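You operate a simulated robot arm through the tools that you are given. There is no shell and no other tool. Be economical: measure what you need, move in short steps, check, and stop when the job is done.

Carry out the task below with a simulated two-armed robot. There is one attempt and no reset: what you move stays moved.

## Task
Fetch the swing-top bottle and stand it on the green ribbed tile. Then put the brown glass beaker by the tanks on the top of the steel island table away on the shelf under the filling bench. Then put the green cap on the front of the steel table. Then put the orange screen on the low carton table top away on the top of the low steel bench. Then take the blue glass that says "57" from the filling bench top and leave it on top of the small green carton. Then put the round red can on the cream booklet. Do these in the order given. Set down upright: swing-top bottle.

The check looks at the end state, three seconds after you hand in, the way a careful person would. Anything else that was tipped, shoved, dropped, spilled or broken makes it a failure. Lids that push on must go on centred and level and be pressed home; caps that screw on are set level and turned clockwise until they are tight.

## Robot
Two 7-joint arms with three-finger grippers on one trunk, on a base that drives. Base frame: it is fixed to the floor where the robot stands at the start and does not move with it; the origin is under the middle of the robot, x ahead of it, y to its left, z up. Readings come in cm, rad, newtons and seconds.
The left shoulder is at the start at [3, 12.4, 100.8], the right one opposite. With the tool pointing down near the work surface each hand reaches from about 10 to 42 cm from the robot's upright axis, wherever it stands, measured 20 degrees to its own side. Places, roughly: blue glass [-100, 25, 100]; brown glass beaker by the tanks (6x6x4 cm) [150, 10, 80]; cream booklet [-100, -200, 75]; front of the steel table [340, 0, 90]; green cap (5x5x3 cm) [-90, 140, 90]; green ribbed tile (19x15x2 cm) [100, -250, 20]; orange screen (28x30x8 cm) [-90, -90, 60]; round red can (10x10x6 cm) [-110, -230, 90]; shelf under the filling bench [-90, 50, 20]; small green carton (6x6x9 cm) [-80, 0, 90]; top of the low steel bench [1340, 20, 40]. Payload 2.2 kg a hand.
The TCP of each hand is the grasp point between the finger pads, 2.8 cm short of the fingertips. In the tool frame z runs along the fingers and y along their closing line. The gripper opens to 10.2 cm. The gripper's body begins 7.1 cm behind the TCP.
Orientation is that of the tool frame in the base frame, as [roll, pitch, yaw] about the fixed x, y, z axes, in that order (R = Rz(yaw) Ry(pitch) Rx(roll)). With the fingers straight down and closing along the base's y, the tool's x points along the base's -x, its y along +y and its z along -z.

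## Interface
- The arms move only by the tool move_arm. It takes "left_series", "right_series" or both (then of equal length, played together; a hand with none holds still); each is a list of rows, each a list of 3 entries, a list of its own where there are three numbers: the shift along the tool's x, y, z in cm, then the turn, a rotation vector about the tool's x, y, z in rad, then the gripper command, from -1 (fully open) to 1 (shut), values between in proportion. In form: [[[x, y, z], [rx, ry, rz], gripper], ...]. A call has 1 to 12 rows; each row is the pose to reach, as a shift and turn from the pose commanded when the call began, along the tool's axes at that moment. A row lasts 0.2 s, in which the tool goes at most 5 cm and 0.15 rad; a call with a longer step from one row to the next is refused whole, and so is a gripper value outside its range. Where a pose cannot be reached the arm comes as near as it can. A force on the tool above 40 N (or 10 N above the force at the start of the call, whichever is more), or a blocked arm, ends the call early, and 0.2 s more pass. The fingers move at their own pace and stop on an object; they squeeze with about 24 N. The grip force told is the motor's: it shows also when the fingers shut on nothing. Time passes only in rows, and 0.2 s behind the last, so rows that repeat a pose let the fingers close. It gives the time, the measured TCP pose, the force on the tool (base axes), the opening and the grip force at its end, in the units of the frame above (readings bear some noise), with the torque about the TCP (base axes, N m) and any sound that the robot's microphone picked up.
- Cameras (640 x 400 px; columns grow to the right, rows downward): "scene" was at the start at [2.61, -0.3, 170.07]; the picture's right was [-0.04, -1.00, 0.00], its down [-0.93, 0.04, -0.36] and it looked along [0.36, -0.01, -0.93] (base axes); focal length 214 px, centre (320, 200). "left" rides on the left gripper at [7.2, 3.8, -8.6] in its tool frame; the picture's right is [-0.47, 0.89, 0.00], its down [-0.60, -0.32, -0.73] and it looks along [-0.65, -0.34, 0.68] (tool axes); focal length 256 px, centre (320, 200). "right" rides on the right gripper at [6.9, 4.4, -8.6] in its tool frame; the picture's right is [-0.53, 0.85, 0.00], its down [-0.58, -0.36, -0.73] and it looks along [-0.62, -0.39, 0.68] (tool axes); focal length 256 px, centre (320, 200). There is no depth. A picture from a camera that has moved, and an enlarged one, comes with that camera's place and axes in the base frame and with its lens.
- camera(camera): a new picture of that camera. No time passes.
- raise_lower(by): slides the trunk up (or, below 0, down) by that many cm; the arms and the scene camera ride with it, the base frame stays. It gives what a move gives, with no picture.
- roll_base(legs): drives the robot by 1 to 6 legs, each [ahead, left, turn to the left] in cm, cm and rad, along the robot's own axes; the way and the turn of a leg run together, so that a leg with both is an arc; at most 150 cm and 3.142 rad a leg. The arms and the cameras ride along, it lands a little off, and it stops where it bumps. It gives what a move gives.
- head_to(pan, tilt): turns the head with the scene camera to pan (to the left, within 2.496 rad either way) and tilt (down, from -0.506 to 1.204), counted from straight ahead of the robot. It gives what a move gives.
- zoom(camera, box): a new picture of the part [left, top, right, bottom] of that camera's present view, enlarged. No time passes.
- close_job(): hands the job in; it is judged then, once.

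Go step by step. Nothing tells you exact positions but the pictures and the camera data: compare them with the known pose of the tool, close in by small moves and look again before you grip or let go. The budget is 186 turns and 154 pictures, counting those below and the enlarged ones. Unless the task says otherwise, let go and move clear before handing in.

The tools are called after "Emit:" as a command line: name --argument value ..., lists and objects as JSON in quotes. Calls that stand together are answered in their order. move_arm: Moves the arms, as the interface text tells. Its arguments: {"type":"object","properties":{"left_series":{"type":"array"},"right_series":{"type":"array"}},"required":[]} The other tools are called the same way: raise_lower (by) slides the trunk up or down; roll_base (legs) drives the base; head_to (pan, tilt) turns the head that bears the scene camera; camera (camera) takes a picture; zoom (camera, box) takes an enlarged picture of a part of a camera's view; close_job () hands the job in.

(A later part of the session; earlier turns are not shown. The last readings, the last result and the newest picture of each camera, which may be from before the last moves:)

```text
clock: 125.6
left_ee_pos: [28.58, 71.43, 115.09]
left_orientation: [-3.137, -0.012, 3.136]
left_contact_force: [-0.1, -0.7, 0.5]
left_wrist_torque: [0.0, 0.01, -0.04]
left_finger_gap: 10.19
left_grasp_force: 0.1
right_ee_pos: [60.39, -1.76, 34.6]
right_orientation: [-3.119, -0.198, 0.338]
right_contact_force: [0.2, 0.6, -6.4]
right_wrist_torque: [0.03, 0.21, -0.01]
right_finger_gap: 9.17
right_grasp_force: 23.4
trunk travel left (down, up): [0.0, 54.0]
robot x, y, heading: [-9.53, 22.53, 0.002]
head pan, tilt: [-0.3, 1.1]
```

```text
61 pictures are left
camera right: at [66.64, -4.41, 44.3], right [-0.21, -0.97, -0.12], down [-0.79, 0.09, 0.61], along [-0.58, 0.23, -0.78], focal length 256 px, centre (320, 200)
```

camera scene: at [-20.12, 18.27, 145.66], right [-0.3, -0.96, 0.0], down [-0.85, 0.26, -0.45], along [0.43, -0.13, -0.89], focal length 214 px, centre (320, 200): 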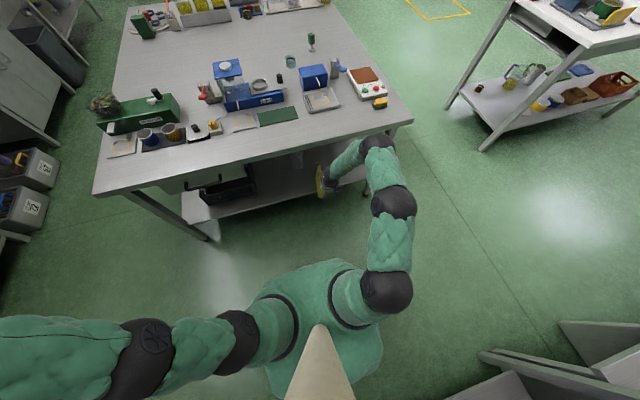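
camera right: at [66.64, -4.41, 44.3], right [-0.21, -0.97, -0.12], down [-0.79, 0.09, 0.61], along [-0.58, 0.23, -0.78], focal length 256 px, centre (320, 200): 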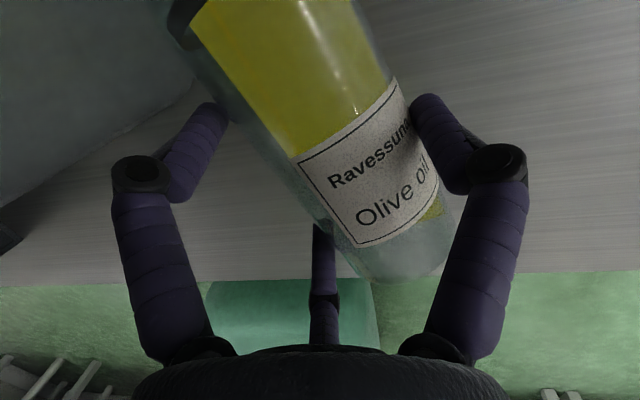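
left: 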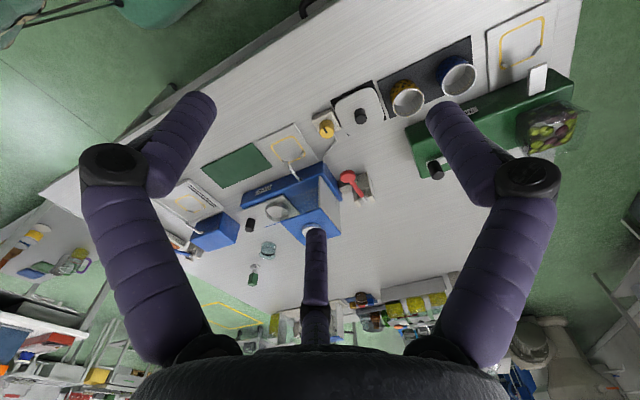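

Held firmly: about 0.65 kg hanging level. Now pull it back out diagonally away from the jug.

Emit:
roll_base --legs '[[-12, -5, 0], [-14, 0, 0]]'

Emit:
move_arm --right_series '[[[-3.5, 1.2, -0.7], [0, 0, 0], 1], [[-7, 2.4, -1.4], [0, 0, 0], 1], [[-10.5, 3.6, -2.1], [0, 0, 0], 1], [[-13, 4.5, -2.8], [0, 0, 0], 1]]'

Emit:
camera --camera "scene"

```text
clock: 127.8
left_ee_pos: [2.88, 66.4, 115.12]
left_orientation: [-3.139, -0.01, 3.138]
left_contact_force: [-0.6, 0.7, 0.3]
left_wrist_torque: [0.03, -0.05, -0.01]
left_finger_gap: 10.18
left_grasp_force: 0.0
right_ee_pos: [34.94, -6.97, 34.74]
right_orientation: [-3.125, -0.203, 0.339]
right_contact_force: [0.1, 0.5, -6.3]
right_wrist_torque: [0.01, 0.16, 0.0]
right_finger_gap: 9.2
right_grasp_force: 24.2
trunk travel left (down, up): [0.0, 54.0]
robot x, y, heading: [-34.79, 17.96, 0.001]
head pan, tilt: [-0.3, 1.1]
```

```text
clock: 128.8
left_ee_pos: [2.92, 66.3, 115.07]
left_orientation: [-3.139, -0.009, 3.139]
left_contact_force: [0.3, 1.1, 0.5]
left_wrist_torque: [-0.01, -0.03, -0.01]
left_finger_gap: 10.19
left_grasp_force: 0.2
right_ee_pos: [23.95, -15.23, 34.53]
right_orientation: [-3.123, -0.204, 0.338]
right_contact_force: [0.5, 0.5, -6.5]
right_wrist_torque: [0.02, 0.17, -0.04]
right_finger_gap: 9.15
right_grasp_force: 24.2
trunk travel left (down, up): [0.0, 54.0]
robot x, y, heading: [-34.84, 17.77, 0.005]
head pan, tilt: [-0.3, 1.1]
```

```text
60 pictures are left
camera scene: at [-31.81, 15.63, 145.66], right [-0.29, -0.96, 0.0], down [-0.85, 0.26, -0.45], along [0.43, -0.13, -0.89], focal length 214 px, centre (320, 200)
```

scene: 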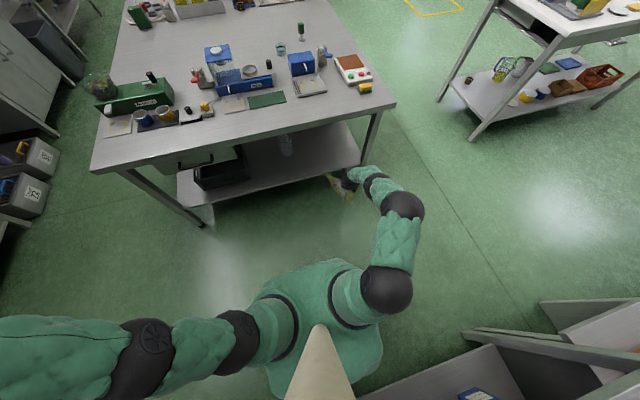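

Bottle is out and held. Now rotate it upright (nose of the hand up by ~90°).

Emit:
move_arm --right_series '[[[0, 0, -1], [0, 0.14, 0], 1], [[0, 0, -2], [0, 0.28, 0], 1], [[0.2, 0, -3], [0, 0.42, 0], 1], [[0.4, 0, -4], [0, 0.56, 0], 1], [[0.6, 0, -5], [0, 0.7, 0], 1], [[0.8, 0, -6], [0, 0.84, 0], 1], [[1, 0, -7], [0, 0.98, 0], 1], [[1.2, 0, -8], [0, 1.12, 0], 1], [[1.4, 0, -8.5], [0, 1.26, 0], 1], [[1.5, 0, -9], [0, 1.4, 0], 1], [[1.5, 0, -9], [0, 1.5, 0], 1], [[1.5, 0, -9], [0, 1.5, 0], 1]]'

Emit:
camera --camera "right"

Emit:
camera --camera "scene"

```text
clock: 131.4
left_ee_pos: [2.95, 66.29, 115.1]
left_orientation: [-3.137, -0.01, 3.139]
left_contact_force: [-0.6, -0.6, -0.7]
left_wrist_torque: [-0.01, 0.01, -0.01]
left_finger_gap: 10.22
left_grasp_force: 0.0
right_ee_pos: [23.73, -15.79, 43.98]
right_orientation: [-0.142, -1.435, -2.66]
right_contact_force: [0.1, 0.1, -6.4]
right_wrist_torque: [0.04, 0.15, -0.02]
right_finger_gap: 9.11
right_grasp_force: 23.6
trunk travel left (down, up): [0.0, 54.0]
robot x, y, heading: [-35.31, 17.74, -0.004]
head pan, tilt: [-0.3, 1.1]
```

```text
59 pictures are left
camera right: at [16.27, -23.16, 49.51], right [0.35, -0.76, -0.55], down [-0.74, 0.14, -0.66], along [0.58, 0.63, -0.51], focal length 256 px, centre (320, 200)
```

right: 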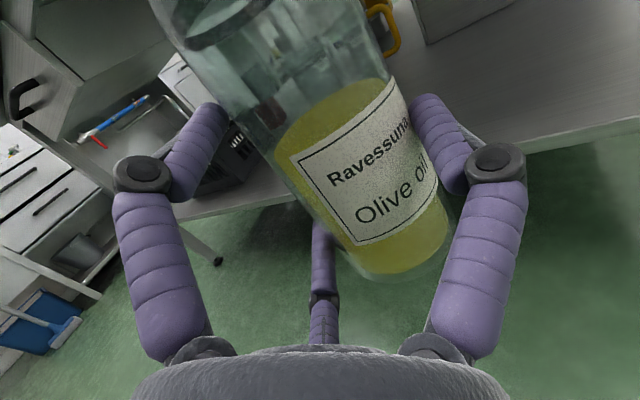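

```text
58 pictures are left
camera scene: at [-31.79, 15.63, 145.66], right [-0.29, -0.96, 0.0], down [-0.85, 0.26, -0.45], along [0.43, -0.13, -0.89], focal length 214 px, centre (320, 200)
```

scene: 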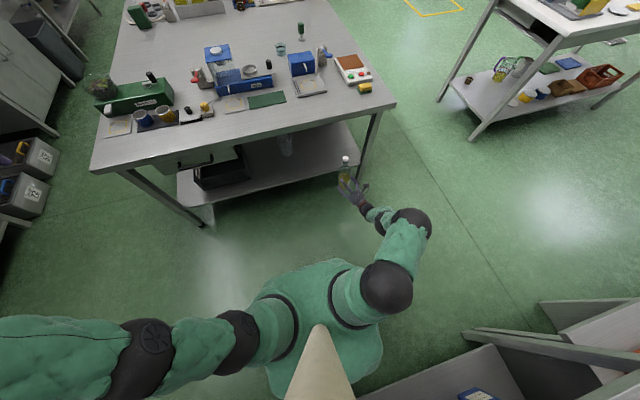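

The bottle is upright in the right hand. I'll tuck it in a bit for travel, then drive through the gap and down the aisle toward the far side of the white table.

Emit:
move_arm --right_series '[[[2.1, -2.7, -1.3], [0, 0, 0], 1], [[4.2, -5.4, -2.6], [0, 0, 0], 1], [[6.4, -8.1, -3.9], [0, 0, 0], 1], [[8.6, -10.9, -5.3], [0, 0, 0], 1], [[10.7, -13.6, -6.6], [0, 0, 0], 1]]'

Emit:
roll_base --legs '[[0, -126, 0], [25, 0, 0], [0, 0, -1.571]]'

Emit:
head_to --pan 0 --tilt 0.7

Emit:
camera --camera "scene"

```text
clock: 132.6
left_ee_pos: [2.98, 66.42, 114.95]
left_orientation: [-3.137, -0.011, 3.138]
left_contact_force: [0.0, 0.0, -0.7]
left_wrist_torque: [0.01, 0.01, -0.01]
left_finger_gap: 10.22
left_grasp_force: 0.1
right_ee_pos: [11.58, -5.84, 53.98]
right_orientation: [-0.135, -1.436, -2.669]
right_contact_force: [0.2, 0.6, -6.1]
right_wrist_torque: [0.01, 0.17, -0.02]
right_finger_gap: 9.13
right_grasp_force: 23.9
trunk travel left (down, up): [0.0, 54.0]
robot x, y, heading: [-34.55, 17.65, 0.0]
head pan, tilt: [-0.3, 1.1]
```

```text
clock: 144.2
left_ee_pos: [39.63, -146.17, 115.07]
left_orientation: [-3.138, -0.01, 1.573]
left_contact_force: [-0.3, -0.5, 0.1]
left_wrist_torque: [-0.01, 0.02, -0.01]
left_finger_gap: 10.21
left_grasp_force: 0.0
right_ee_pos: [-32.67, -155.36, 53.85]
right_orientation: [-0.144, -1.436, 2.062]
right_contact_force: [0.1, 0.2, -5.8]
right_wrist_torque: [0.16, 0.01, 0.0]
right_finger_gap: 9.11
right_grasp_force: 24.0
trunk travel left (down, up): [0.0, 54.0]
robot x, y, heading: [-9.64, -108.62, -1.567]
head pan, tilt: [-0.3, 1.1]
```

```text
clock: 145.1
left_ee_pos: [39.63, -146.19, 115.01]
left_orientation: [-3.136, -0.012, 1.574]
left_contact_force: [-0.2, -0.5, 0.3]
left_wrist_torque: [-0.01, 0.01, -0.01]
left_finger_gap: 10.2
left_grasp_force: 0.0
right_ee_pos: [-32.56, -155.32, 53.96]
right_orientation: [-0.143, -1.436, 2.062]
right_contact_force: [-1.1, 0.9, -5.7]
right_wrist_torque: [0.17, 0.02, 0.02]
right_finger_gap: 9.1
right_grasp_force: 24.4
trunk travel left (down, up): [0.0, 54.0]
robot x, y, heading: [-9.62, -108.64, -1.566]
head pan, tilt: [0.0, 0.7]
```

```text
57 pictures are left
camera scene: at [-9.43, -114.31, 148.65], right [-1.0, -0.01, 0.0], down [0.0, 0.65, -0.76], along [0.01, -0.76, -0.65], focal length 214 px, centre (320, 200)
```

scene: 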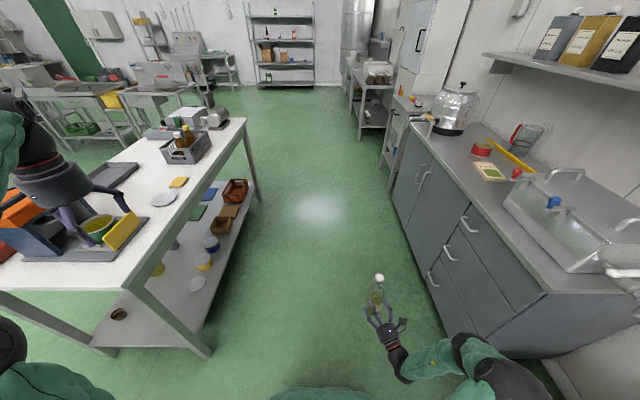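

Clear aisle. I'll raise the trunk for clearance over the table's machine, then drive on around the table's far end.

Emit:
raise_lower --by 20

Emit:
roll_base --legs '[[150, 5, 0], [90, 0, 0], [0, 0, 1.567], [150, 0, 0], [32, 0, 0], [0, 0, 3.141]]'

Emit:
camera --camera "scene"

```text
clock: 147.3
left_ee_pos: [39.53, -146.16, 134.96]
left_orientation: [-3.137, -0.01, 1.575]
left_contact_force: [-1.0, 1.1, 0.4]
left_wrist_torque: [0.04, 0.04, 0.0]
left_finger_gap: 10.18
left_grasp_force: 0.0
right_ee_pos: [-32.65, -155.33, 73.97]
right_orientation: [-0.145, -1.435, 2.063]
right_contact_force: [-0.2, -0.4, -5.8]
right_wrist_torque: [0.13, -0.04, 0.02]
right_finger_gap: 9.08
right_grasp_force: 24.0
trunk travel left (down, up): [-20.0, 34.0]
robot x, y, heading: [-8.88, -108.77, -1.563]
head pan, tilt: [0.0, 0.7]
```

```text
refused: leg 1 is longer than a leg can be; nothing moved
```

```text
56 pictures are left
camera scene: at [-9.43, -114.33, 168.65], right [-1.0, -0.01, 0.0], down [0.0, 0.64, -0.76], along [0.01, -0.76, -0.64], focal length 214 px, centre (320, 200)
```

scene: 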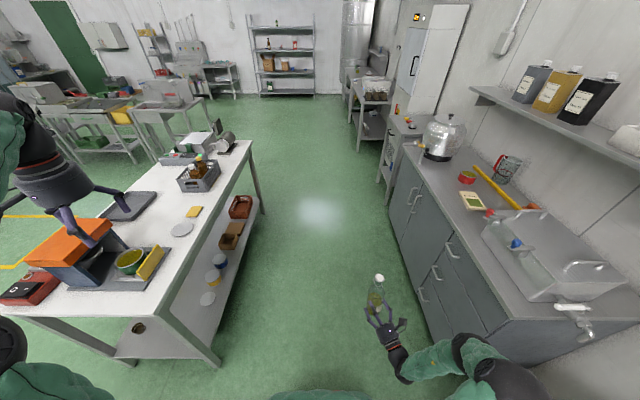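

Leg too long; splitting it.

Emit:
roll_base --legs '[[140, 2, 0], [98, 0, 0], [0, 0, 1.567]]'

Emit:
camera --camera "scene"

```text
clock: 162.7
left_ee_pos: [32.82, -295.52, 135.04]
left_orientation: [-3.138, -0.01, -3.115]
left_contact_force: [0.4, 0.1, 0.0]
left_wrist_torque: [-0.02, 0.01, 0.02]
left_finger_gap: 10.21
left_grasp_force: 0.0
right_ee_pos: [43.73, -367.29, 73.94]
right_orientation: [-0.144, -1.437, -2.626]
right_contact_force: [0.3, 0.0, -5.4]
right_wrist_torque: [0.01, 0.16, -0.01]
right_finger_gap: 9.07
right_grasp_force: 24.5
trunk travel left (down, up): [-20.0, 34.0]
robot x, y, heading: [-3.61, -345.01, 0.03]
head pan, tilt: [0.0, 0.7]
```

```text
55 pictures are left
camera scene: at [2.05, -345.25, 168.66], right [0.03, -1.0, 0.0], down [-0.64, -0.02, -0.76], along [0.76, 0.02, -0.64], focal length 214 px, centre (320, 200)
```

scene: 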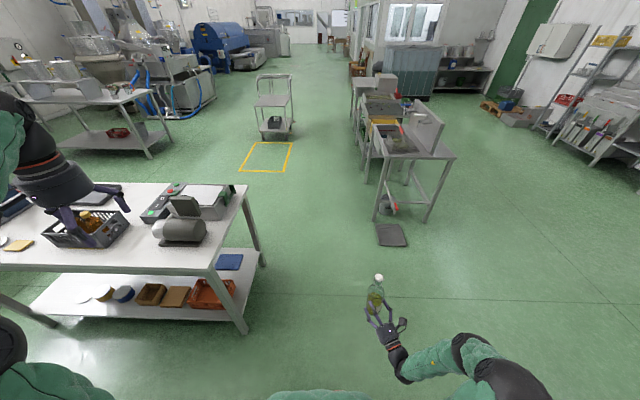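

Clear way ahead. Drive along past the table's end and turn around to face it from the other side.

Emit:
roll_base --legs '[[0, 8, -0.03], [150, 0, 0], [14, 12, 0], [0, 0, 3.14]]'

Emit:
camera --camera "scene"

```text
clock: 178.7
left_ee_pos: [118.88, -369.41, 134.97]
left_orientation: [-3.139, -0.013, -0.075]
left_contact_force: [-0.4, 0.3, 0.0]
left_wrist_torque: [-0.02, -0.03, 0.02]
left_finger_gap: 10.2
left_grasp_force: 0.1
right_ee_pos: [115.68, -296.6, 73.73]
right_orientation: [-0.197, -1.437, 0.456]
right_contact_force: [2.5, 0.4, -6.3]
right_wrist_torque: [-0.09, -0.01, -0.18]
right_finger_gap: 9.26
right_grasp_force: 23.7
trunk travel left (down, up): [-20.0, 34.0]
robot x, y, heading: [159.93, -323.35, 3.074]
head pan, tilt: [0.0, 0.7]
stopped in leg 4: the force on the tool passed its limit at 58 N (the readings are from after the stop); the commanded pose is now the measured one
```

```text
54 pictures are left
camera scene: at [154.55, -323.15, 168.66], right [0.07, 1.0, 0.0], down [0.64, -0.05, -0.76], along [-0.76, 0.05, -0.64], focal length 214 px, centre (320, 200)
```

scene: 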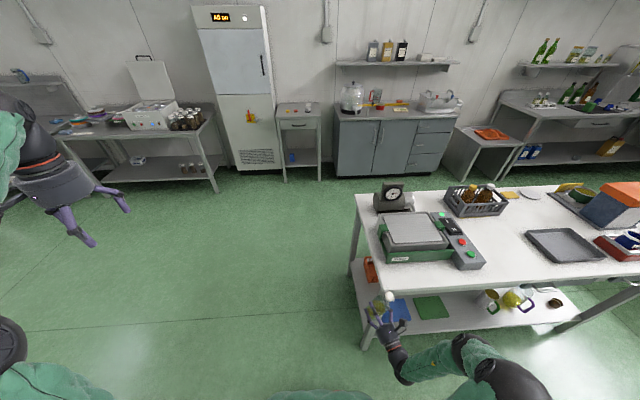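

The bottle brushed the table edge while turning; still held. Backing off and looking at it.

Emit:
roll_base --legs '[[-14, 0, 0], [0, 0, 0.067]]'

Emit:
raise_lower --by -20

Emit:
camera --camera "right"

Emit:
zoom --camera "scene" --box '[340, 220, 540, 380]'

```text
clock: 180.5
left_ee_pos: [136.43, -373.08, 135.01]
left_orientation: [-3.137, -0.011, -0.008]
left_contact_force: [0.0, -0.5, -1.0]
left_wrist_torque: [0.01, 0.02, 0.01]
left_finger_gap: 10.2
left_grasp_force: 0.0
right_ee_pos: [128.07, -300.64, 73.82]
right_orientation: [-0.176, -1.437, 0.504]
right_contact_force: [0.1, 0.2, -5.5]
right_wrist_torque: [-0.08, -0.05, -0.01]
right_finger_gap: 9.23
right_grasp_force: 23.8
trunk travel left (down, up): [-20.0, 34.0]
robot x, y, heading: [174.07, -323.93, 3.139]
head pan, tilt: [0.0, 0.7]
```

```text
clock: 182.6
left_ee_pos: [136.26, -373.04, 115.05]
left_orientation: [-3.139, -0.013, -0.007]
left_contact_force: [-0.7, -0.7, 0.3]
left_wrist_torque: [0.02, -0.02, -0.01]
left_finger_gap: 10.17
left_grasp_force: 0.0
right_ee_pos: [128.07, -300.7, 53.77]
right_orientation: [-0.181, -1.438, 0.509]
right_contact_force: [-0.1, -0.3, -6.3]
right_wrist_torque: [-0.12, 0.0, 0.02]
right_finger_gap: 9.2
right_grasp_force: 23.9
trunk travel left (down, up): [0.0, 54.0]
robot x, y, heading: [174.28, -324.46, 3.143]
head pan, tilt: [0.0, 0.7]
```

```text
53 pictures are left
camera right: at [135.47, -293.33, 59.41], right [-0.33, 0.77, -0.55], down [0.74, -0.15, -0.66], along [-0.59, -0.63, -0.51], focal length 256 px, centre (320, 200)
```

right: 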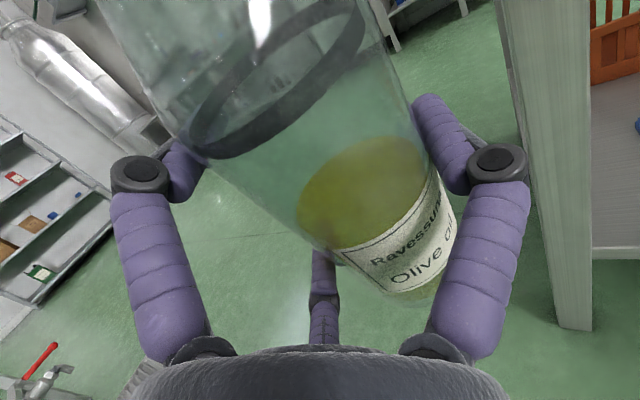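

```text
2.50 times, centred on (440, 300) of scene
camera zoom: at [168.72, -324.52, 148.68], right [0.0, 1.0, 0.0], down [0.64, 0.0, -0.76], along [-0.76, 0.0, -0.64], focal length 536 px, centre (20, -50)
```

zoom: 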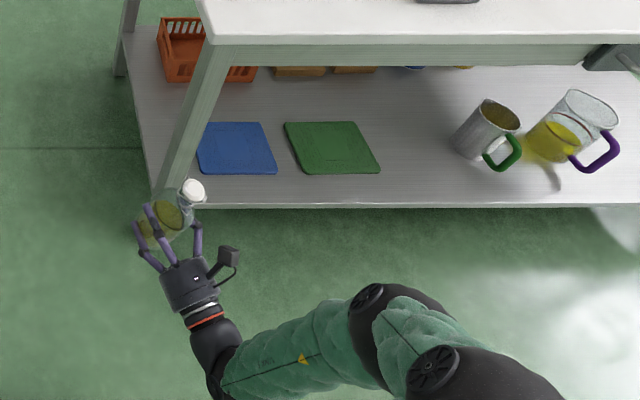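

The bottle leans back ~0.2 rad in the grip from the bump. I'll compensate the tilt, lower it, and drive in front of the green tile (centre ≈ (96,-244), top z≈21).

Emit:
move_arm --right_series '[[[-3, 0.1, -0.4], [0, -0.07, 0], 1], [[-6, 0.2, -0.8], [0, -0.14, 0], 1], [[-9, 0.3, -1.2], [0, -0.2, 0], 1], [[-11.9, 0.3, -1.6], [0, -0.2, 0], 1]]'

Emit:
roll_base --legs '[[0, -57, 0], [11, 0, 0]]'

Emit:
camera --camera "right"

Emit:
zoom --camera "scene" --box '[300, 200, 500, 360]'

```text
clock: 183.6
left_ee_pos: [136.12, -372.96, 115.04]
left_orientation: [-3.139, -0.012, -0.007]
left_contact_force: [0.3, 0.0, -0.5]
left_wrist_torque: [0.0, -0.02, 0.0]
left_finger_gap: 10.21
left_grasp_force: 0.1
right_ee_pos: [127.91, -300.51, 41.87]
right_orientation: [-2.814, -1.496, -3.14]
right_contact_force: [-0.1, 0.7, -6.0]
right_wrist_torque: [-0.09, -0.05, 0.02]
right_finger_gap: 9.2
right_grasp_force: 24.4
trunk travel left (down, up): [0.0, 54.0]
robot x, y, heading: [174.06, -324.43, 3.142]
head pan, tilt: [0.0, 0.7]
```

```text
clock: 187.6
left_ee_pos: [125.09, -317.11, 115.03]
left_orientation: [-3.137, -0.016, -0.014]
left_contact_force: [0.7, 0.2, 0.6]
left_wrist_torque: [0.0, -0.02, -0.01]
left_finger_gap: 10.19
left_grasp_force: 0.0
right_ee_pos: [117.43, -244.67, 41.77]
right_orientation: [-2.805, -1.496, 3.128]
right_contact_force: [-0.9, -0.3, -6.4]
right_wrist_torque: [-0.05, -0.05, 0.0]
right_finger_gap: 9.2
right_grasp_force: 24.3
trunk travel left (down, up): [0.0, 54.0]
robot x, y, heading: [163.6, -268.68, 3.133]
head pan, tilt: [0.0, 0.7]
```

```text
51 pictures are left
camera right: at [123.66, -237.75, 49.15], right [-0.23, 0.8, -0.55], down [0.85, -0.11, -0.52], along [-0.48, -0.59, -0.65], focal length 256 px, centre (320, 200)
```

right: 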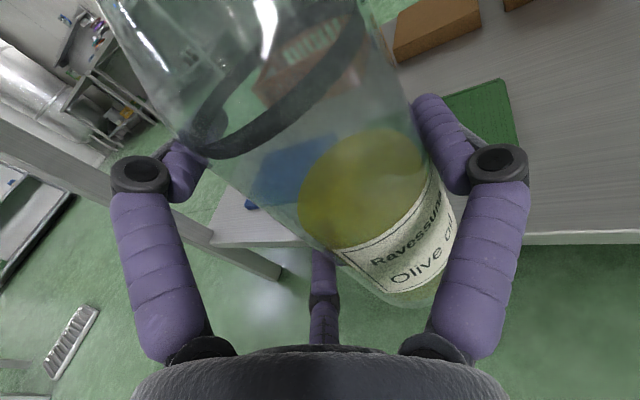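

```text
2.50 times, centred on (400, 280) of scene
camera zoom: at [157.88, -268.83, 148.65], right [0.01, 1.0, 0.0], down [0.64, -0.01, -0.76], along [-0.76, 0.01, -0.64], focal length 536 px, centre (120, 0)
```

zoom: 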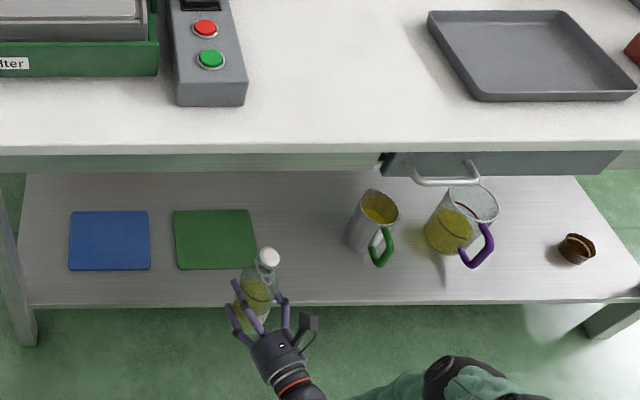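

Tile centre (96,-245.4). Bottle is nearly vertical. Drive 6 cm forward and extend over the tile.

Emit:
roll_base --legs '[[6, 0, 0.008]]'

Emit:
move_arm --right_series '[[[0.2, 1, 3.6], [0, -0.03, 0], 1], [[0.4, 2, 7.2], [0, -0.06, 0], 1], [[0.7, 3, 10.9], [0, -0.07, 0], 1], [[1, 4.1, 14.5], [0, -0.07, 0], 1]]'

Emit:
zoom --camera "scene" --box '[300, 200, 500, 360]'

Emit:
camera --camera "right"

```text
clock: 188.6
left_ee_pos: [119.58, -317.51, 114.83]
left_orientation: [-3.139, -0.014, -0.008]
left_contact_force: [-0.8, -0.2, 0.4]
left_wrist_torque: [0.0, -0.05, 0.0]
left_finger_gap: 10.21
left_grasp_force: 0.0
right_ee_pos: [111.31, -244.82, 41.84]
right_orientation: [-2.805, -1.496, 3.133]
right_contact_force: [0.2, 0.5, -7.3]
right_wrist_torque: [-0.11, -0.02, 0.0]
right_finger_gap: 9.21
right_grasp_force: 24.1
trunk travel left (down, up): [0.0, 54.0]
robot x, y, heading: [157.67, -269.04, 3.144]
head pan, tilt: [0.0, 0.7]
```

```text
clock: 189.6
left_ee_pos: [119.54, -317.27, 114.84]
left_orientation: [-3.138, -0.016, -0.007]
left_contact_force: [-0.1, -0.1, 0.1]
left_wrist_torque: [-0.01, 0.01, -0.03]
left_finger_gap: 10.19
left_grasp_force: 0.0
right_ee_pos: [96.33, -245.74, 41.7]
right_orientation: [-2.959, -1.426, -2.995]
right_contact_force: [0.5, -1.1, -6.6]
right_wrist_torque: [-0.09, -0.01, 0.0]
right_finger_gap: 9.21
right_grasp_force: 23.8
trunk travel left (down, up): [0.0, 54.0]
robot x, y, heading: [157.8, -268.85, 3.138]
head pan, tilt: [0.0, 0.7]
```

```text
2.50 times, centred on (400, 280) of scene
camera zoom: at [151.97, -268.84, 148.66], right [0.0, 1.0, 0.0], down [0.64, 0.0, -0.76], along [-0.76, 0.0, -0.64], focal length 536 px, centre (120, 0)
```

zoom: 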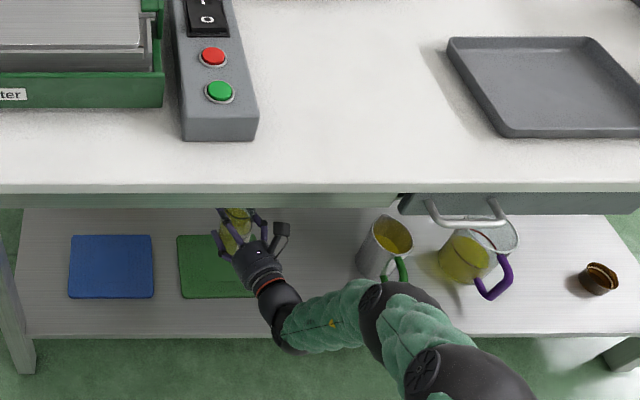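

```text
48 pictures are left
camera right: at [102.05, -238.94, 49.55], right [-0.2, 0.81, -0.55], down [0.88, -0.1, -0.46], along [-0.42, -0.58, -0.7], focal length 256 px, centre (320, 200)
```

right: 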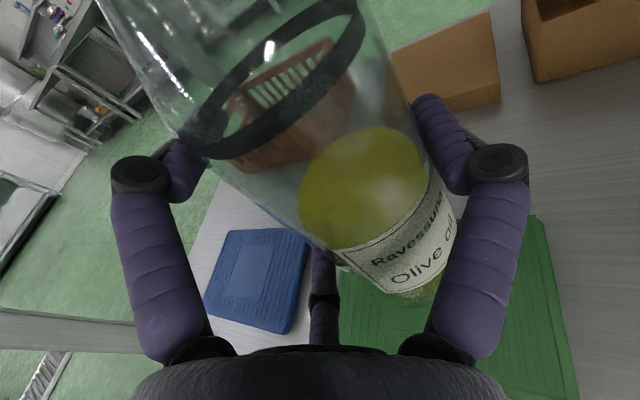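

Over the tile. Descend gently.

Emit:
move_arm --right_series '[[[-3.5, 0.1, 0.5], [0, 0, 0], 1], [[-7, 0.2, 1], [0, 0, 0], 1], [[-10, 0.3, 1.4], [0, 0, 0], 1], [[-11, 0.3, 1.6], [0, 0, 0], 1], [[-11.7, 0.3, 1.7], [0, 0, 0], 1]]'

Emit:
camera --camera "right"

```text
clock: 190.8
left_ee_pos: [119.72, -317.45, 115.03]
left_orientation: [-3.137, -0.013, -0.005]
left_contact_force: [0.2, -0.4, 0.0]
left_wrist_torque: [-0.01, -0.02, 0.01]
left_finger_gap: 10.16
left_grasp_force: 0.1
right_ee_pos: [96.12, -245.39, 30.08]
right_orientation: [-3.003, -1.435, -2.951]
right_contact_force: [-4.8, 5.2, 18.6]
right_wrist_torque: [1.32, 0.47, 0.09]
right_finger_gap: 9.28
right_grasp_force: 23.4
trunk travel left (down, up): [0.0, 54.0]
robot x, y, heading: [157.48, -268.87, 3.14]
head pan, tilt: [0.0, 0.7]
```

```text
47 pictures are left
camera right: at [101.79, -238.71, 38.0], right [-0.2, 0.81, -0.55], down [0.88, -0.1, -0.47], along [-0.43, -0.57, -0.7], focal length 256 px, centre (320, 200)
```

right: 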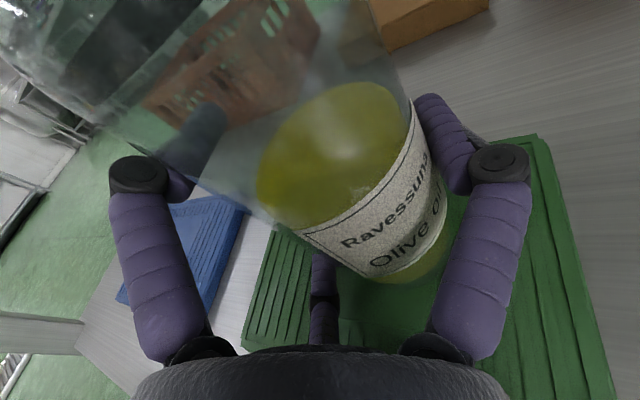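

Contact on the tile, slightly off vertical. I'll lift a touch, correct the ~5° lean, and lower again.

Emit:
move_arm --right_series '[[[0.9, 0, -0.1], [0, 0, 0], 1], [[0.9, 0, -0.1], [0, 0.04, -0.08], 1], [[0.3, 0, 0], [0, 0.04, -0.08], 1], [[0, 0, 0], [0, 0.04, -0.08], 1]]'

Emit:
zoom --camera "scene" --box '[320, 260, 400, 320]'

```text
clock: 191.8
left_ee_pos: [119.78, -317.6, 115.01]
left_orientation: [-3.135, -0.014, -0.005]
left_contact_force: [0.3, 0.0, -0.9]
left_wrist_torque: [0.01, -0.01, 0.01]
left_finger_gap: 10.24
left_grasp_force: 0.1
right_ee_pos: [96.11, -245.91, 30.15]
right_orientation: [2.592, -1.461, -2.254]
right_contact_force: [3.2, -7.5, 23.0]
right_wrist_torque: [-0.65, -0.84, -0.14]
right_finger_gap: 9.24
right_grasp_force: 24.0
trunk travel left (down, up): [0.0, 54.0]
robot x, y, heading: [157.45, -268.68, 3.14]
head pan, tilt: [0.0, 0.7]
```

```text
6.67 times, centred on (360, 290) of scene
camera zoom: at [152.24, -268.96, 148.7], right [0.0, 1.0, 0.0], down [0.64, 0.0, -0.77], along [-0.77, 0.0, -0.64], focal length 1430 px, centre (53, -400)
```

zoom: 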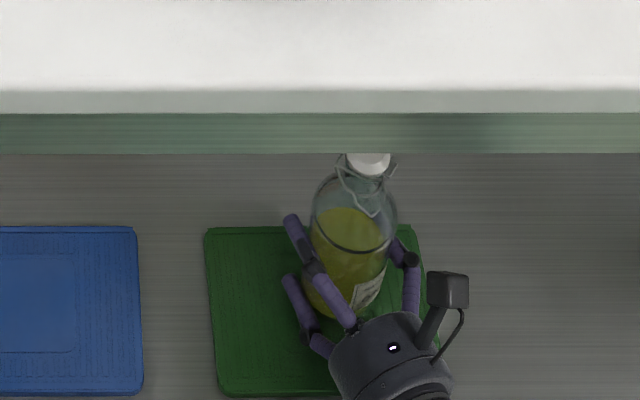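

The bottle sits on the tile. Relieve the pressure and open slowly, then back off along the hand axis.

Emit:
move_arm --right_series '[[[0.25, 0, 0], [0, 0, 0], 1], [[0.25, 0, 0], [0, 0, 0], -0.6], [[0.25, 0, 0], [0, 0, 0], -0.8], [[0.25, 0, 0], [0, 0, 0], -1], [[0.25, 0, 0], [0, 0, 0], -1]]'

Emit:
camera --camera "right"

```text
clock: 193.0
left_ee_pos: [119.8, -317.55, 114.92]
left_orientation: [-3.14, -0.013, -0.006]
left_contact_force: [0.0, 0.9, -0.4]
left_wrist_torque: [0.07, 0.02, 0.0]
left_finger_gap: 10.17
left_grasp_force: 0.0
right_ee_pos: [96.23, -245.75, 30.09]
right_orientation: [2.638, -1.457, -2.302]
right_contact_force: [-0.1, 0.2, 0.1]
right_wrist_torque: [-0.01, 0.02, -0.02]
right_finger_gap: 10.24
right_grasp_force: 0.0
trunk travel left (down, up): [0.0, 54.0]
robot x, y, heading: [157.48, -268.8, 3.139]
head pan, tilt: [0.0, 0.7]
```

```text
45 pictures are left
camera right: at [102.32, -239.48, 38.02], right [-0.24, 0.84, -0.48], down [0.85, -0.06, -0.52], along [-0.47, -0.54, -0.7], focal length 256 px, centre (320, 200)
```

right: 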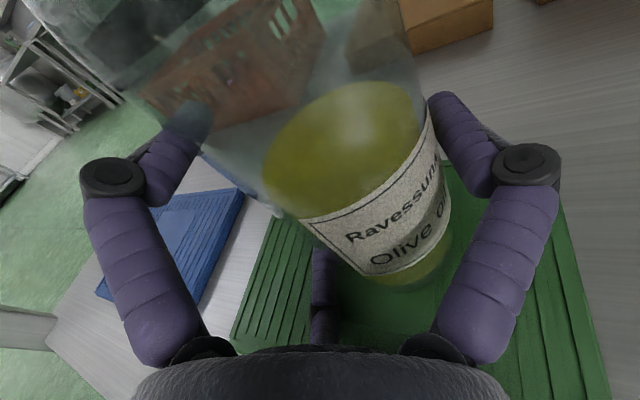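

Bottle stands free. Withdraw straight back.

Emit:
move_arm --right_series '[[[0, 0, -2], [0, 0, 0], -1], [[0, 0, -5], [0, 0, 0], -1], [[0, 0, -9], [0, 0, 0], -1], [[0, 0, -13], [0, 0, 0], -1]]'

Emit:
roll_base --legs '[[-25, 0, 0]]'

Emit:
zoom --camera "scene" --box '[300, 180, 460, 300]'

```text
clock: 194.0
left_ee_pos: [119.63, -317.46, 114.94]
left_orientation: [-3.138, -0.012, -0.004]
left_contact_force: [0.4, 0.6, 0.1]
left_wrist_torque: [0.02, 0.0, -0.01]
left_finger_gap: 10.18
left_grasp_force: 0.1
right_ee_pos: [108.38, -241.56, 31.44]
right_orientation: [2.627, -1.458, -2.29]
right_contact_force: [-0.1, 1.0, 0.0]
right_wrist_torque: [0.03, -0.03, -0.02]
right_finger_gap: 10.19
right_grasp_force: 0.0
trunk travel left (down, up): [0.0, 54.0]
robot x, y, heading: [157.78, -268.86, 3.141]
head pan, tilt: [0.0, 0.7]
```

```text
clock: 195.8
left_ee_pos: [145.46, -317.35, 114.99]
left_orientation: [-3.139, -0.013, -0.008]
left_contact_force: [0.4, -0.5, 0.8]
left_wrist_torque: [-0.01, -0.02, 0.01]
left_finger_gap: 10.19
left_grasp_force: 0.0
right_ee_pos: [134.18, -241.55, 31.49]
right_orientation: [2.63, -1.458, -2.297]
right_contact_force: [0.8, 0.2, 0.1]
right_wrist_torque: [-0.01, -0.03, -0.01]
right_finger_gap: 10.19
right_grasp_force: 0.0
trunk travel left (down, up): [0.0, 54.0]
robot x, y, heading: [183.14, -268.7, 3.141]
head pan, tilt: [0.0, 0.7]
```

```text
3.33 times, centred on (380, 240) of scene
camera zoom: at [177.94, -268.9, 148.67], right [0.0, 1.0, 0.0], down [0.64, 0.0, -0.77], along [-0.77, 0.0, -0.64], focal length 715 px, centre (120, 67)
```

zoom: 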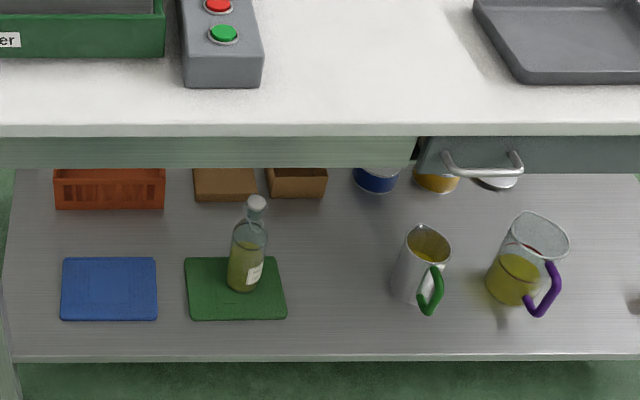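

The swing-top bottle stands upright on the green tile. Next: the brown beaker at ~(147,13) on the island. I'll drive round to the island's far side, and raise the trunk.

Emit:
roll_base --legs '[[-62, 0, 0], [0, -140, 0], [0, -142, 0]]'

Emit:
raise_lower --by 40

Emit:
camera --camera "scene"

```text
clock: 212.4
left_ee_pos: [205.13, -40.56, 114.94]
left_orientation: [-3.137, -0.012, 0.011]
left_contact_force: [-0.2, 1.3, 0.0]
left_wrist_torque: [0.02, -0.01, -0.01]
left_finger_gap: 10.18
left_grasp_force: 0.1
right_ee_pos: [192.46, 34.92, 31.46]
right_orientation: [2.631, -1.457, -2.279]
right_contact_force: [-0.1, 0.1, 0.3]
right_wrist_torque: [-0.03, 0.01, -0.01]
right_finger_gap: 10.19
right_grasp_force: 0.0
trunk travel left (down, up): [0.0, 54.0]
robot x, y, heading: [242.44, 9.28, -3.122]
head pan, tilt: [0.0, 0.7]
```

```text
clock: 216.2
left_ee_pos: [204.97, -40.54, 155.06]
left_orientation: [-3.138, -0.012, 0.01]
left_contact_force: [-0.6, 0.2, 0.3]
left_wrist_torque: [0.02, 0.01, 0.04]
left_finger_gap: 10.21
left_grasp_force: 0.0
right_ee_pos: [192.37, 34.83, 71.52]
right_orientation: [2.631, -1.457, -2.279]
right_contact_force: [0.6, 0.3, 0.7]
right_wrist_torque: [0.01, -0.02, -0.03]
right_finger_gap: 10.18
right_grasp_force: 0.0
trunk travel left (down, up): [-40.0, 14.0]
robot x, y, heading: [242.29, 8.67, -3.125]
head pan, tilt: [0.0, 0.7]
```

```text
43 pictures are left
camera scene: at [236.63, 8.57, 188.65], right [-0.02, 1.0, 0.0], down [0.64, 0.01, -0.76], along [-0.76, -0.01, -0.64], focal length 214 px, centre (320, 200)
```

scene: 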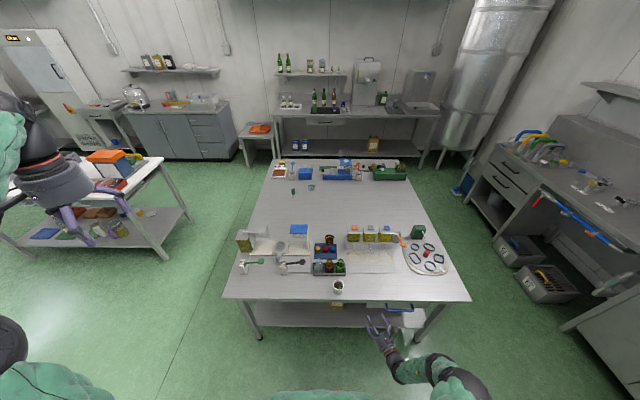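

I can see the layout from this side: rack and cup near the edge, caps, then the beaker beyond. Raise the right hand above the table and tilt it ~49° down.

Emit:
move_arm --right_series '[[[4.7, -1.1, 0], [0, -0.11, 0], -1], [[9.4, -2.2, 0], [0, -0.22, 0], -1], [[14, -3.3, 0.1], [0, -0.33, 0], -1], [[18.7, -4.4, 0.1], [0, -0.44, 0], -1], [[23.4, -5.5, 0.1], [0, -0.55, 0], -1], [[28.1, -6.6, 0.2], [0, -0.66, 0], -1], [[32.7, -7.6, 0.2], [0, -0.75, 0], -1]]'

Emit:
roll_base --legs '[[0, 8, -0.017], [24, 0, 0]]'

Emit:
camera --camera "right"

Emit:
zoom --camera "scene" --box '[200, 180, 440, 330]'

```text
clock: 218.0
left_ee_pos: [205.33, -40.51, 155.03]
left_orientation: [-3.139, -0.012, 0.011]
left_contact_force: [0.1, 0.8, -0.3]
left_wrist_torque: [-0.02, 0.04, 0.02]
left_finger_gap: 10.22
left_grasp_force: 0.1
right_ee_pos: [196.96, 21.94, 97.57]
right_orientation: [-3.107, -0.606, -2.751]
right_contact_force: [-0.9, 0.6, -0.4]
right_wrist_torque: [0.01, 0.03, 0.01]
right_finger_gap: 10.2
right_grasp_force: 0.1
trunk travel left (down, up): [-40.0, 14.0]
robot x, y, heading: [242.23, 8.48, -3.126]
head pan, tilt: [0.0, 0.7]
stopped in row 7 (right hand): the arm was blocked; the commanded pose is now the measured one
```

```text
clock: 220.4
left_ee_pos: [180.25, -47.85, 154.9]
left_orientation: [-3.138, -0.012, -0.003]
left_contact_force: [0.4, -0.1, 0.1]
left_wrist_torque: [0.02, -0.03, -0.02]
left_finger_gap: 10.2
left_grasp_force: 0.1
right_ee_pos: [172.83, 14.85, 97.79]
right_orientation: [-3.112, -0.609, -2.764]
right_contact_force: [0.0, 0.7, -0.1]
right_wrist_torque: [0.01, -0.02, -0.01]
right_finger_gap: 10.22
right_grasp_force: 0.0
trunk travel left (down, up): [-40.0, 14.0]
robot x, y, heading: [217.67, 0.93, -3.139]
head pan, tilt: [0.0, 0.7]
```

```text
42 pictures are left
camera right: at [170.33, 18.75, 108.56], right [0.08, 0.94, -0.33], down [0.96, 0.01, 0.28], along [0.27, -0.34, -0.9], focal length 256 px, centre (320, 200)
```

right: 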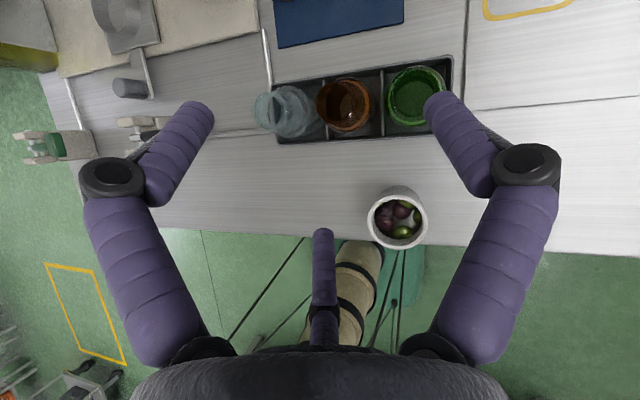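

```text
2.67 times, centred on (320, 255) of scene
camera zoom: at [212.53, 0.72, 188.66], right [0.0, 1.0, 0.0], down [0.64, 0.0, -0.76], along [-0.76, 0.0, -0.64], focal length 572 px, centre (320, 53)
```

zoom: 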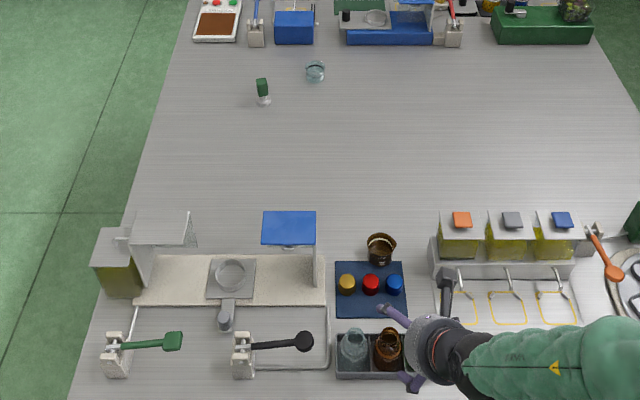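

Beaker at (147.5,13.6). Raise 8 cm for clearance over the rack bottles, move closer, and go to a pre-grasp point above it.

Emit:
raise_lower --by 8

Emit:
roll_base --legs '[[7, 0, 0]]'

Emit:
move_arm --right_series '[[[0.9, 1.6, 3.8], [0, 0, 0], -1], [[1.8, 3.2, 7.7], [0, 0, 0], -1], [[2.7, 4.8, 11.6], [0, 0, 0], -1], [[3.4, 6.2, 14.8], [0, 0, 0], -1]]'

Emit:
camera --camera "right"

```text
clock: 221.6
left_ee_pos: [180.1, -47.96, 162.81]
left_orientation: [-3.137, -0.015, -0.002]
left_contact_force: [-0.6, -0.9, -0.3]
left_wrist_torque: [-0.04, 0.0, -0.03]
left_finger_gap: 10.18
left_grasp_force: 0.1
right_ee_pos: [172.88, 14.76, 105.65]
right_orientation: [-3.112, -0.607, -2.765]
right_contact_force: [0.1, 0.9, -0.6]
right_wrist_torque: [0.01, 0.01, -0.02]
right_finger_gap: 10.21
right_grasp_force: 0.0
trunk travel left (down, up): [-48.0, 6.0]
robot x, y, heading: [218.05, 0.82, -3.14]
head pan, tilt: [0.0, 0.7]
```

```text
clock: 222.6
left_ee_pos: [173.17, -48.07, 162.95]
left_orientation: [-3.137, -0.013, -0.004]
left_contact_force: [-0.1, 0.4, 0.1]
left_wrist_torque: [-0.01, -0.04, -0.03]
left_finger_gap: 10.19
left_grasp_force: 0.0
right_ee_pos: [165.77, 14.74, 105.66]
right_orientation: [-3.112, -0.608, -2.766]
right_contact_force: [-0.5, 0.5, -0.9]
right_wrist_torque: [0.02, -0.01, -0.03]
right_finger_gap: 10.19
right_grasp_force: 0.0
trunk travel left (down, up): [-48.0, 6.0]
robot x, y, heading: [210.89, 0.87, -3.137]
head pan, tilt: [0.0, 0.7]
```

```text
clock: 223.6
left_ee_pos: [173.19, -47.9, 162.94]
left_orientation: [-3.138, -0.015, -0.006]
left_contact_force: [0.0, 0.6, -0.5]
left_wrist_torque: [-0.05, 0.0, 0.02]
left_finger_gap: 10.2
left_grasp_force: 0.2
right_ee_pos: [152.85, 15.73, 95.26]
right_orientation: [-3.111, -0.609, -2.766]
right_contact_force: [-1.0, 0.1, 0.5]
right_wrist_torque: [0.0, -0.03, 0.0]
right_finger_gap: 10.15
right_grasp_force: 0.1
trunk travel left (down, up): [-48.0, 6.0]
robot x, y, heading: [211.15, 0.86, -3.144]
head pan, tilt: [0.0, 0.7]
```

```text
40 pictures are left
camera right: at [150.46, 19.75, 106.15], right [0.08, 0.94, -0.33], down [0.96, 0.01, 0.28], along [0.27, -0.34, -0.9], focal length 256 px, centre (320, 200)
```

right: 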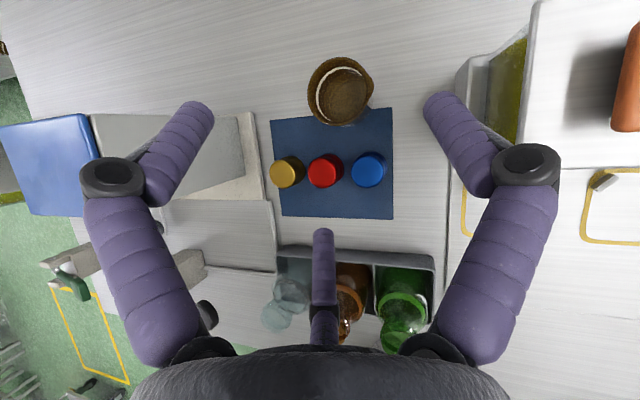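

Beaker centre (147.1,13.2). Descend along the tool and grip.

Emit:
move_arm --right_series '[[[-0.7, 0.1, 4], [0, 0, 0], -1], [[-1.4, 0.1, 8], [0, 0, 0], -1], [[-2.1, 0.2, 12], [0, 0, 0], -1], [[-2.5, 0.2, 14.4], [0, 0, 0], -1], [[-2.5, 0.2, 14.4], [0, 0, 0], 0], [[-2.5, 0.2, 14.4], [0, 0, 0], 0.6], [[-2.5, 0.2, 14.4], [0, 0, 0], 1]]'

Emit:
camera --camera "right"

```text
clock: 225.2
left_ee_pos: [173.19, -48.09, 163.0]
left_orientation: [-3.136, -0.013, -0.003]
left_contact_force: [-0.5, 1.1, 0.7]
left_wrist_torque: [-0.02, -0.01, 0.02]
left_finger_gap: 10.22
left_grasp_force: 0.1
right_ee_pos: [147.26, 13.43, 82.49]
right_orientation: [-3.114, -0.613, -2.765]
right_contact_force: [-3.3, 1.3, 11.2]
right_wrist_torque: [0.0, -0.03, -0.02]
right_finger_gap: 6.26
right_grasp_force: 24.4
trunk travel left (down, up): [-48.0, 6.0]
robot x, y, heading: [211.01, 0.97, -3.143]
head pan, tilt: [0.0, 0.7]
```

```text
39 pictures are left
camera right: at [144.8, 17.41, 93.21], right [0.08, 0.94, -0.33], down [0.96, 0.01, 0.28], along [0.26, -0.34, -0.9], focal length 256 px, centre (320, 200)
```

right: 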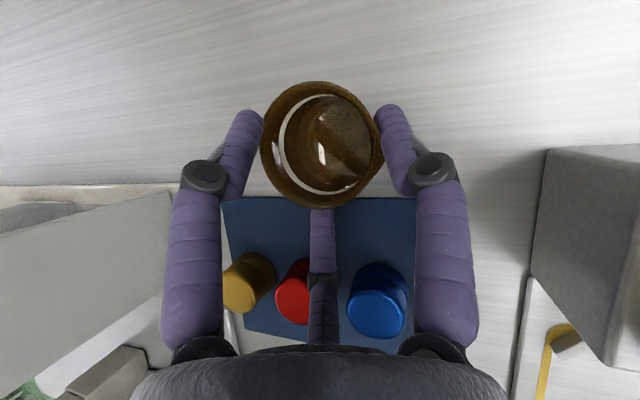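

Gripped (6.3 cm). Lift it clear, back away, and drive through the gap to the filling bench side.

Emit:
move_arm --right_series '[[[2.3, -0.1, -3.3], [0, 0, 0], 1], [[4.6, -0.2, -6.6], [0, 0, 0], 1], [[6.9, -0.3, -9.9], [0, 0, 0], 1], [[9.2, -0.4, -13.2], [0, 0, 0], 1], [[11.5, -0.5, -16.4], [0, 0, 0], 1], [[8.5, -2, -18.5], [0, 0, 0], 1], [[5.5, -3.6, -20.6], [0, 0, 0], 1]]'

Emit:
roll_base --legs '[[-28, 0, 0], [0, 109, 0], [150, 0, 0], [103, 0, 0]]'

Emit:
camera --camera "scene"

```text
clock: 226.8
left_ee_pos: [173.47, -48.0, 162.94]
left_orientation: [-3.137, -0.011, -0.004]
left_contact_force: [0.1, -0.5, 0.1]
left_wrist_torque: [0.03, 0.05, 0.03]
left_finger_gap: 10.21
left_grasp_force: 0.0
right_ee_pos: [155.44, 13.25, 102.26]
right_orientation: [-3.11, -0.61, -2.764]
right_contact_force: [0.5, 0.0, 0.1]
right_wrist_torque: [0.02, 0.04, -0.06]
right_finger_gap: 0.24
right_grasp_force: 24.2
trunk travel left (down, up): [-48.0, 6.0]
robot x, y, heading: [211.18, 0.79, -3.136]
head pan, tilt: [0.0, 0.7]
```

```text
clock: 245.9
left_ee_pos: [-52.89, -153.22, 162.87]
left_orientation: [-3.136, -0.015, -0.036]
left_contact_force: [-0.1, -0.7, -0.4]
left_wrist_torque: [0.03, 0.0, -0.01]
left_finger_gap: 10.19
left_grasp_force: 0.0
right_ee_pos: [-68.93, -91.4, 102.12]
right_orientation: [-3.108, -0.607, -2.797]
right_contact_force: [-0.3, 0.6, -0.5]
right_wrist_torque: [0.0, 0.01, -0.02]
right_finger_gap: 0.24
right_grasp_force: 24.0
trunk travel left (down, up): [-48.0, 6.0]
robot x, y, heading: [-13.61, -105.92, 3.112]
head pan, tilt: [0.0, 0.7]
```

```text
38 pictures are left
camera scene: at [-19.01, -105.64, 196.66], right [0.03, 1.0, 0.0], down [0.64, -0.02, -0.76], along [-0.76, 0.02, -0.64], focal length 214 px, centre (320, 200)
```

scene: 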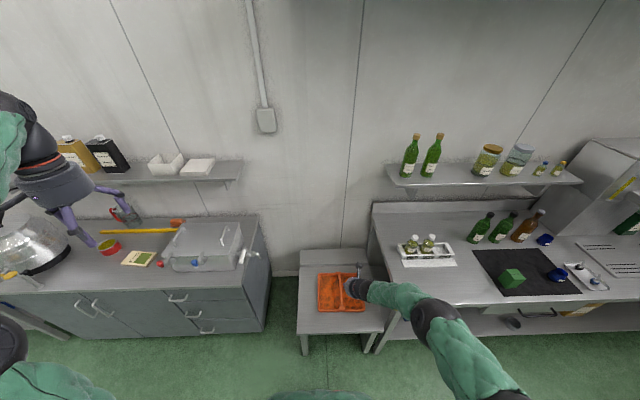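

The gripper is empty — the beaker slipped during the lift. Going back to find it.

Emit:
roll_base --legs '[[0, 2, 0.03], [-150, 0, 0], [-103, 0, 0], [0, -109, 0], [22, 0, 0]]'

Emit:
zoom --camera "scene" --box '[220, 180, 440, 330]'

```text
clock: 265.0
left_ee_pos: [178.47, -47.28, 163.0]
left_orientation: [-3.14, -0.014, -0.014]
left_contact_force: [-0.4, -0.1, 0.1]
left_wrist_torque: [-0.01, -0.01, -0.01]
left_finger_gap: 10.23
left_grasp_force: 0.1
right_ee_pos: [160.98, 14.34, 102.06]
right_orientation: [-3.111, -0.608, -2.776]
right_contact_force: [0.6, -0.6, -0.7]
right_wrist_torque: [0.02, 0.01, -0.03]
right_finger_gap: 0.24
right_grasp_force: 24.0
trunk travel left (down, up): [-48.0, 6.0]
robot x, y, heading: [216.76, 1.24, 3.131]
head pan, tilt: [0.0, 0.7]
```

```text
2.67 times, centred on (330, 255) of scene
camera zoom: at [211.23, 1.18, 196.66], right [0.01, 1.0, 0.0], down [0.64, -0.01, -0.76], along [-0.76, 0.01, -0.64], focal length 572 px, centre (293, 53)
```

zoom: 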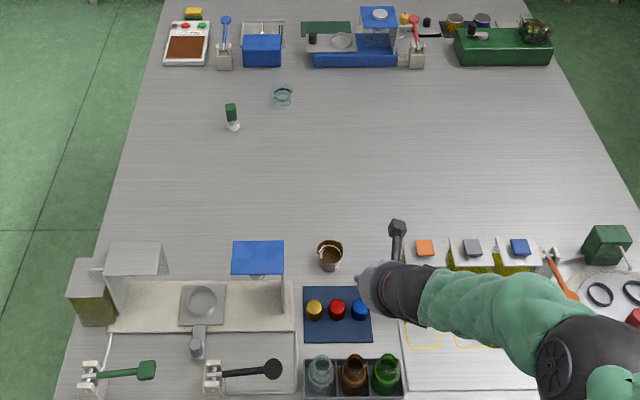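

The beaker is standing upright at about (142.6,10). Approach again, closer, and look with the hand camera.

Emit:
roll_base --legs '[[7.5, 0, 0.01]]'

Emit:
move_arm --right_series '[[[-0.6, 0.2, 3.5], [0, 0, 0], -1], [[-1.3, 0.4, 7], [0, 0, 0], -1], [[-2.1, 0.6, 10.7], [0, 0, 0], -1]]'

Emit:
camera --camera "right"

```text
clock: 266.0
left_ee_pos: [171.54, -47.45, 162.9]
left_orientation: [-3.138, -0.012, -0.004]
left_contact_force: [0.0, 0.4, 0.1]
left_wrist_torque: [-0.04, -0.01, -0.03]
left_finger_gap: 10.25
left_grasp_force: 0.0
right_ee_pos: [153.61, 13.73, 102.22]
right_orientation: [-3.11, -0.605, -2.764]
right_contact_force: [-1.7, 0.1, 0.3]
right_wrist_torque: [-0.02, -0.05, -0.02]
right_finger_gap: 0.2
right_grasp_force: 23.6
trunk travel left (down, up): [-48.0, 6.0]
robot x, y, heading: [209.18, 1.27, -3.14]
head pan, tilt: [0.0, 0.7]
```

```text
clock: 266.8
left_ee_pos: [171.35, -47.6, 162.91]
left_orientation: [-3.135, -0.015, -0.004]
left_contact_force: [-0.5, 0.0, 0.9]
left_wrist_torque: [-0.02, -0.01, -0.02]
left_finger_gap: 10.19
left_grasp_force: 0.1
right_ee_pos: [149.15, 12.42, 92.06]
right_orientation: [-3.111, -0.607, -2.767]
right_contact_force: [0.0, 1.0, 0.3]
right_wrist_torque: [-0.01, -0.07, 0.02]
right_finger_gap: 10.17
right_grasp_force: 0.1
trunk travel left (down, up): [-48.0, 6.0]
robot x, y, heading: [209.53, 1.16, -3.139]
head pan, tilt: [0.0, 0.7]
```

```text
36 pictures are left
camera right: at [146.69, 16.41, 102.93], right [0.08, 0.94, -0.33], down [0.96, 0.01, 0.28], along [0.27, -0.34, -0.9], focal length 256 px, centre (320, 200)
```

right: 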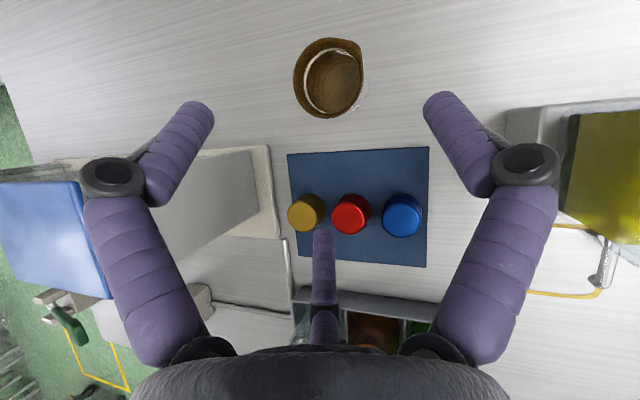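

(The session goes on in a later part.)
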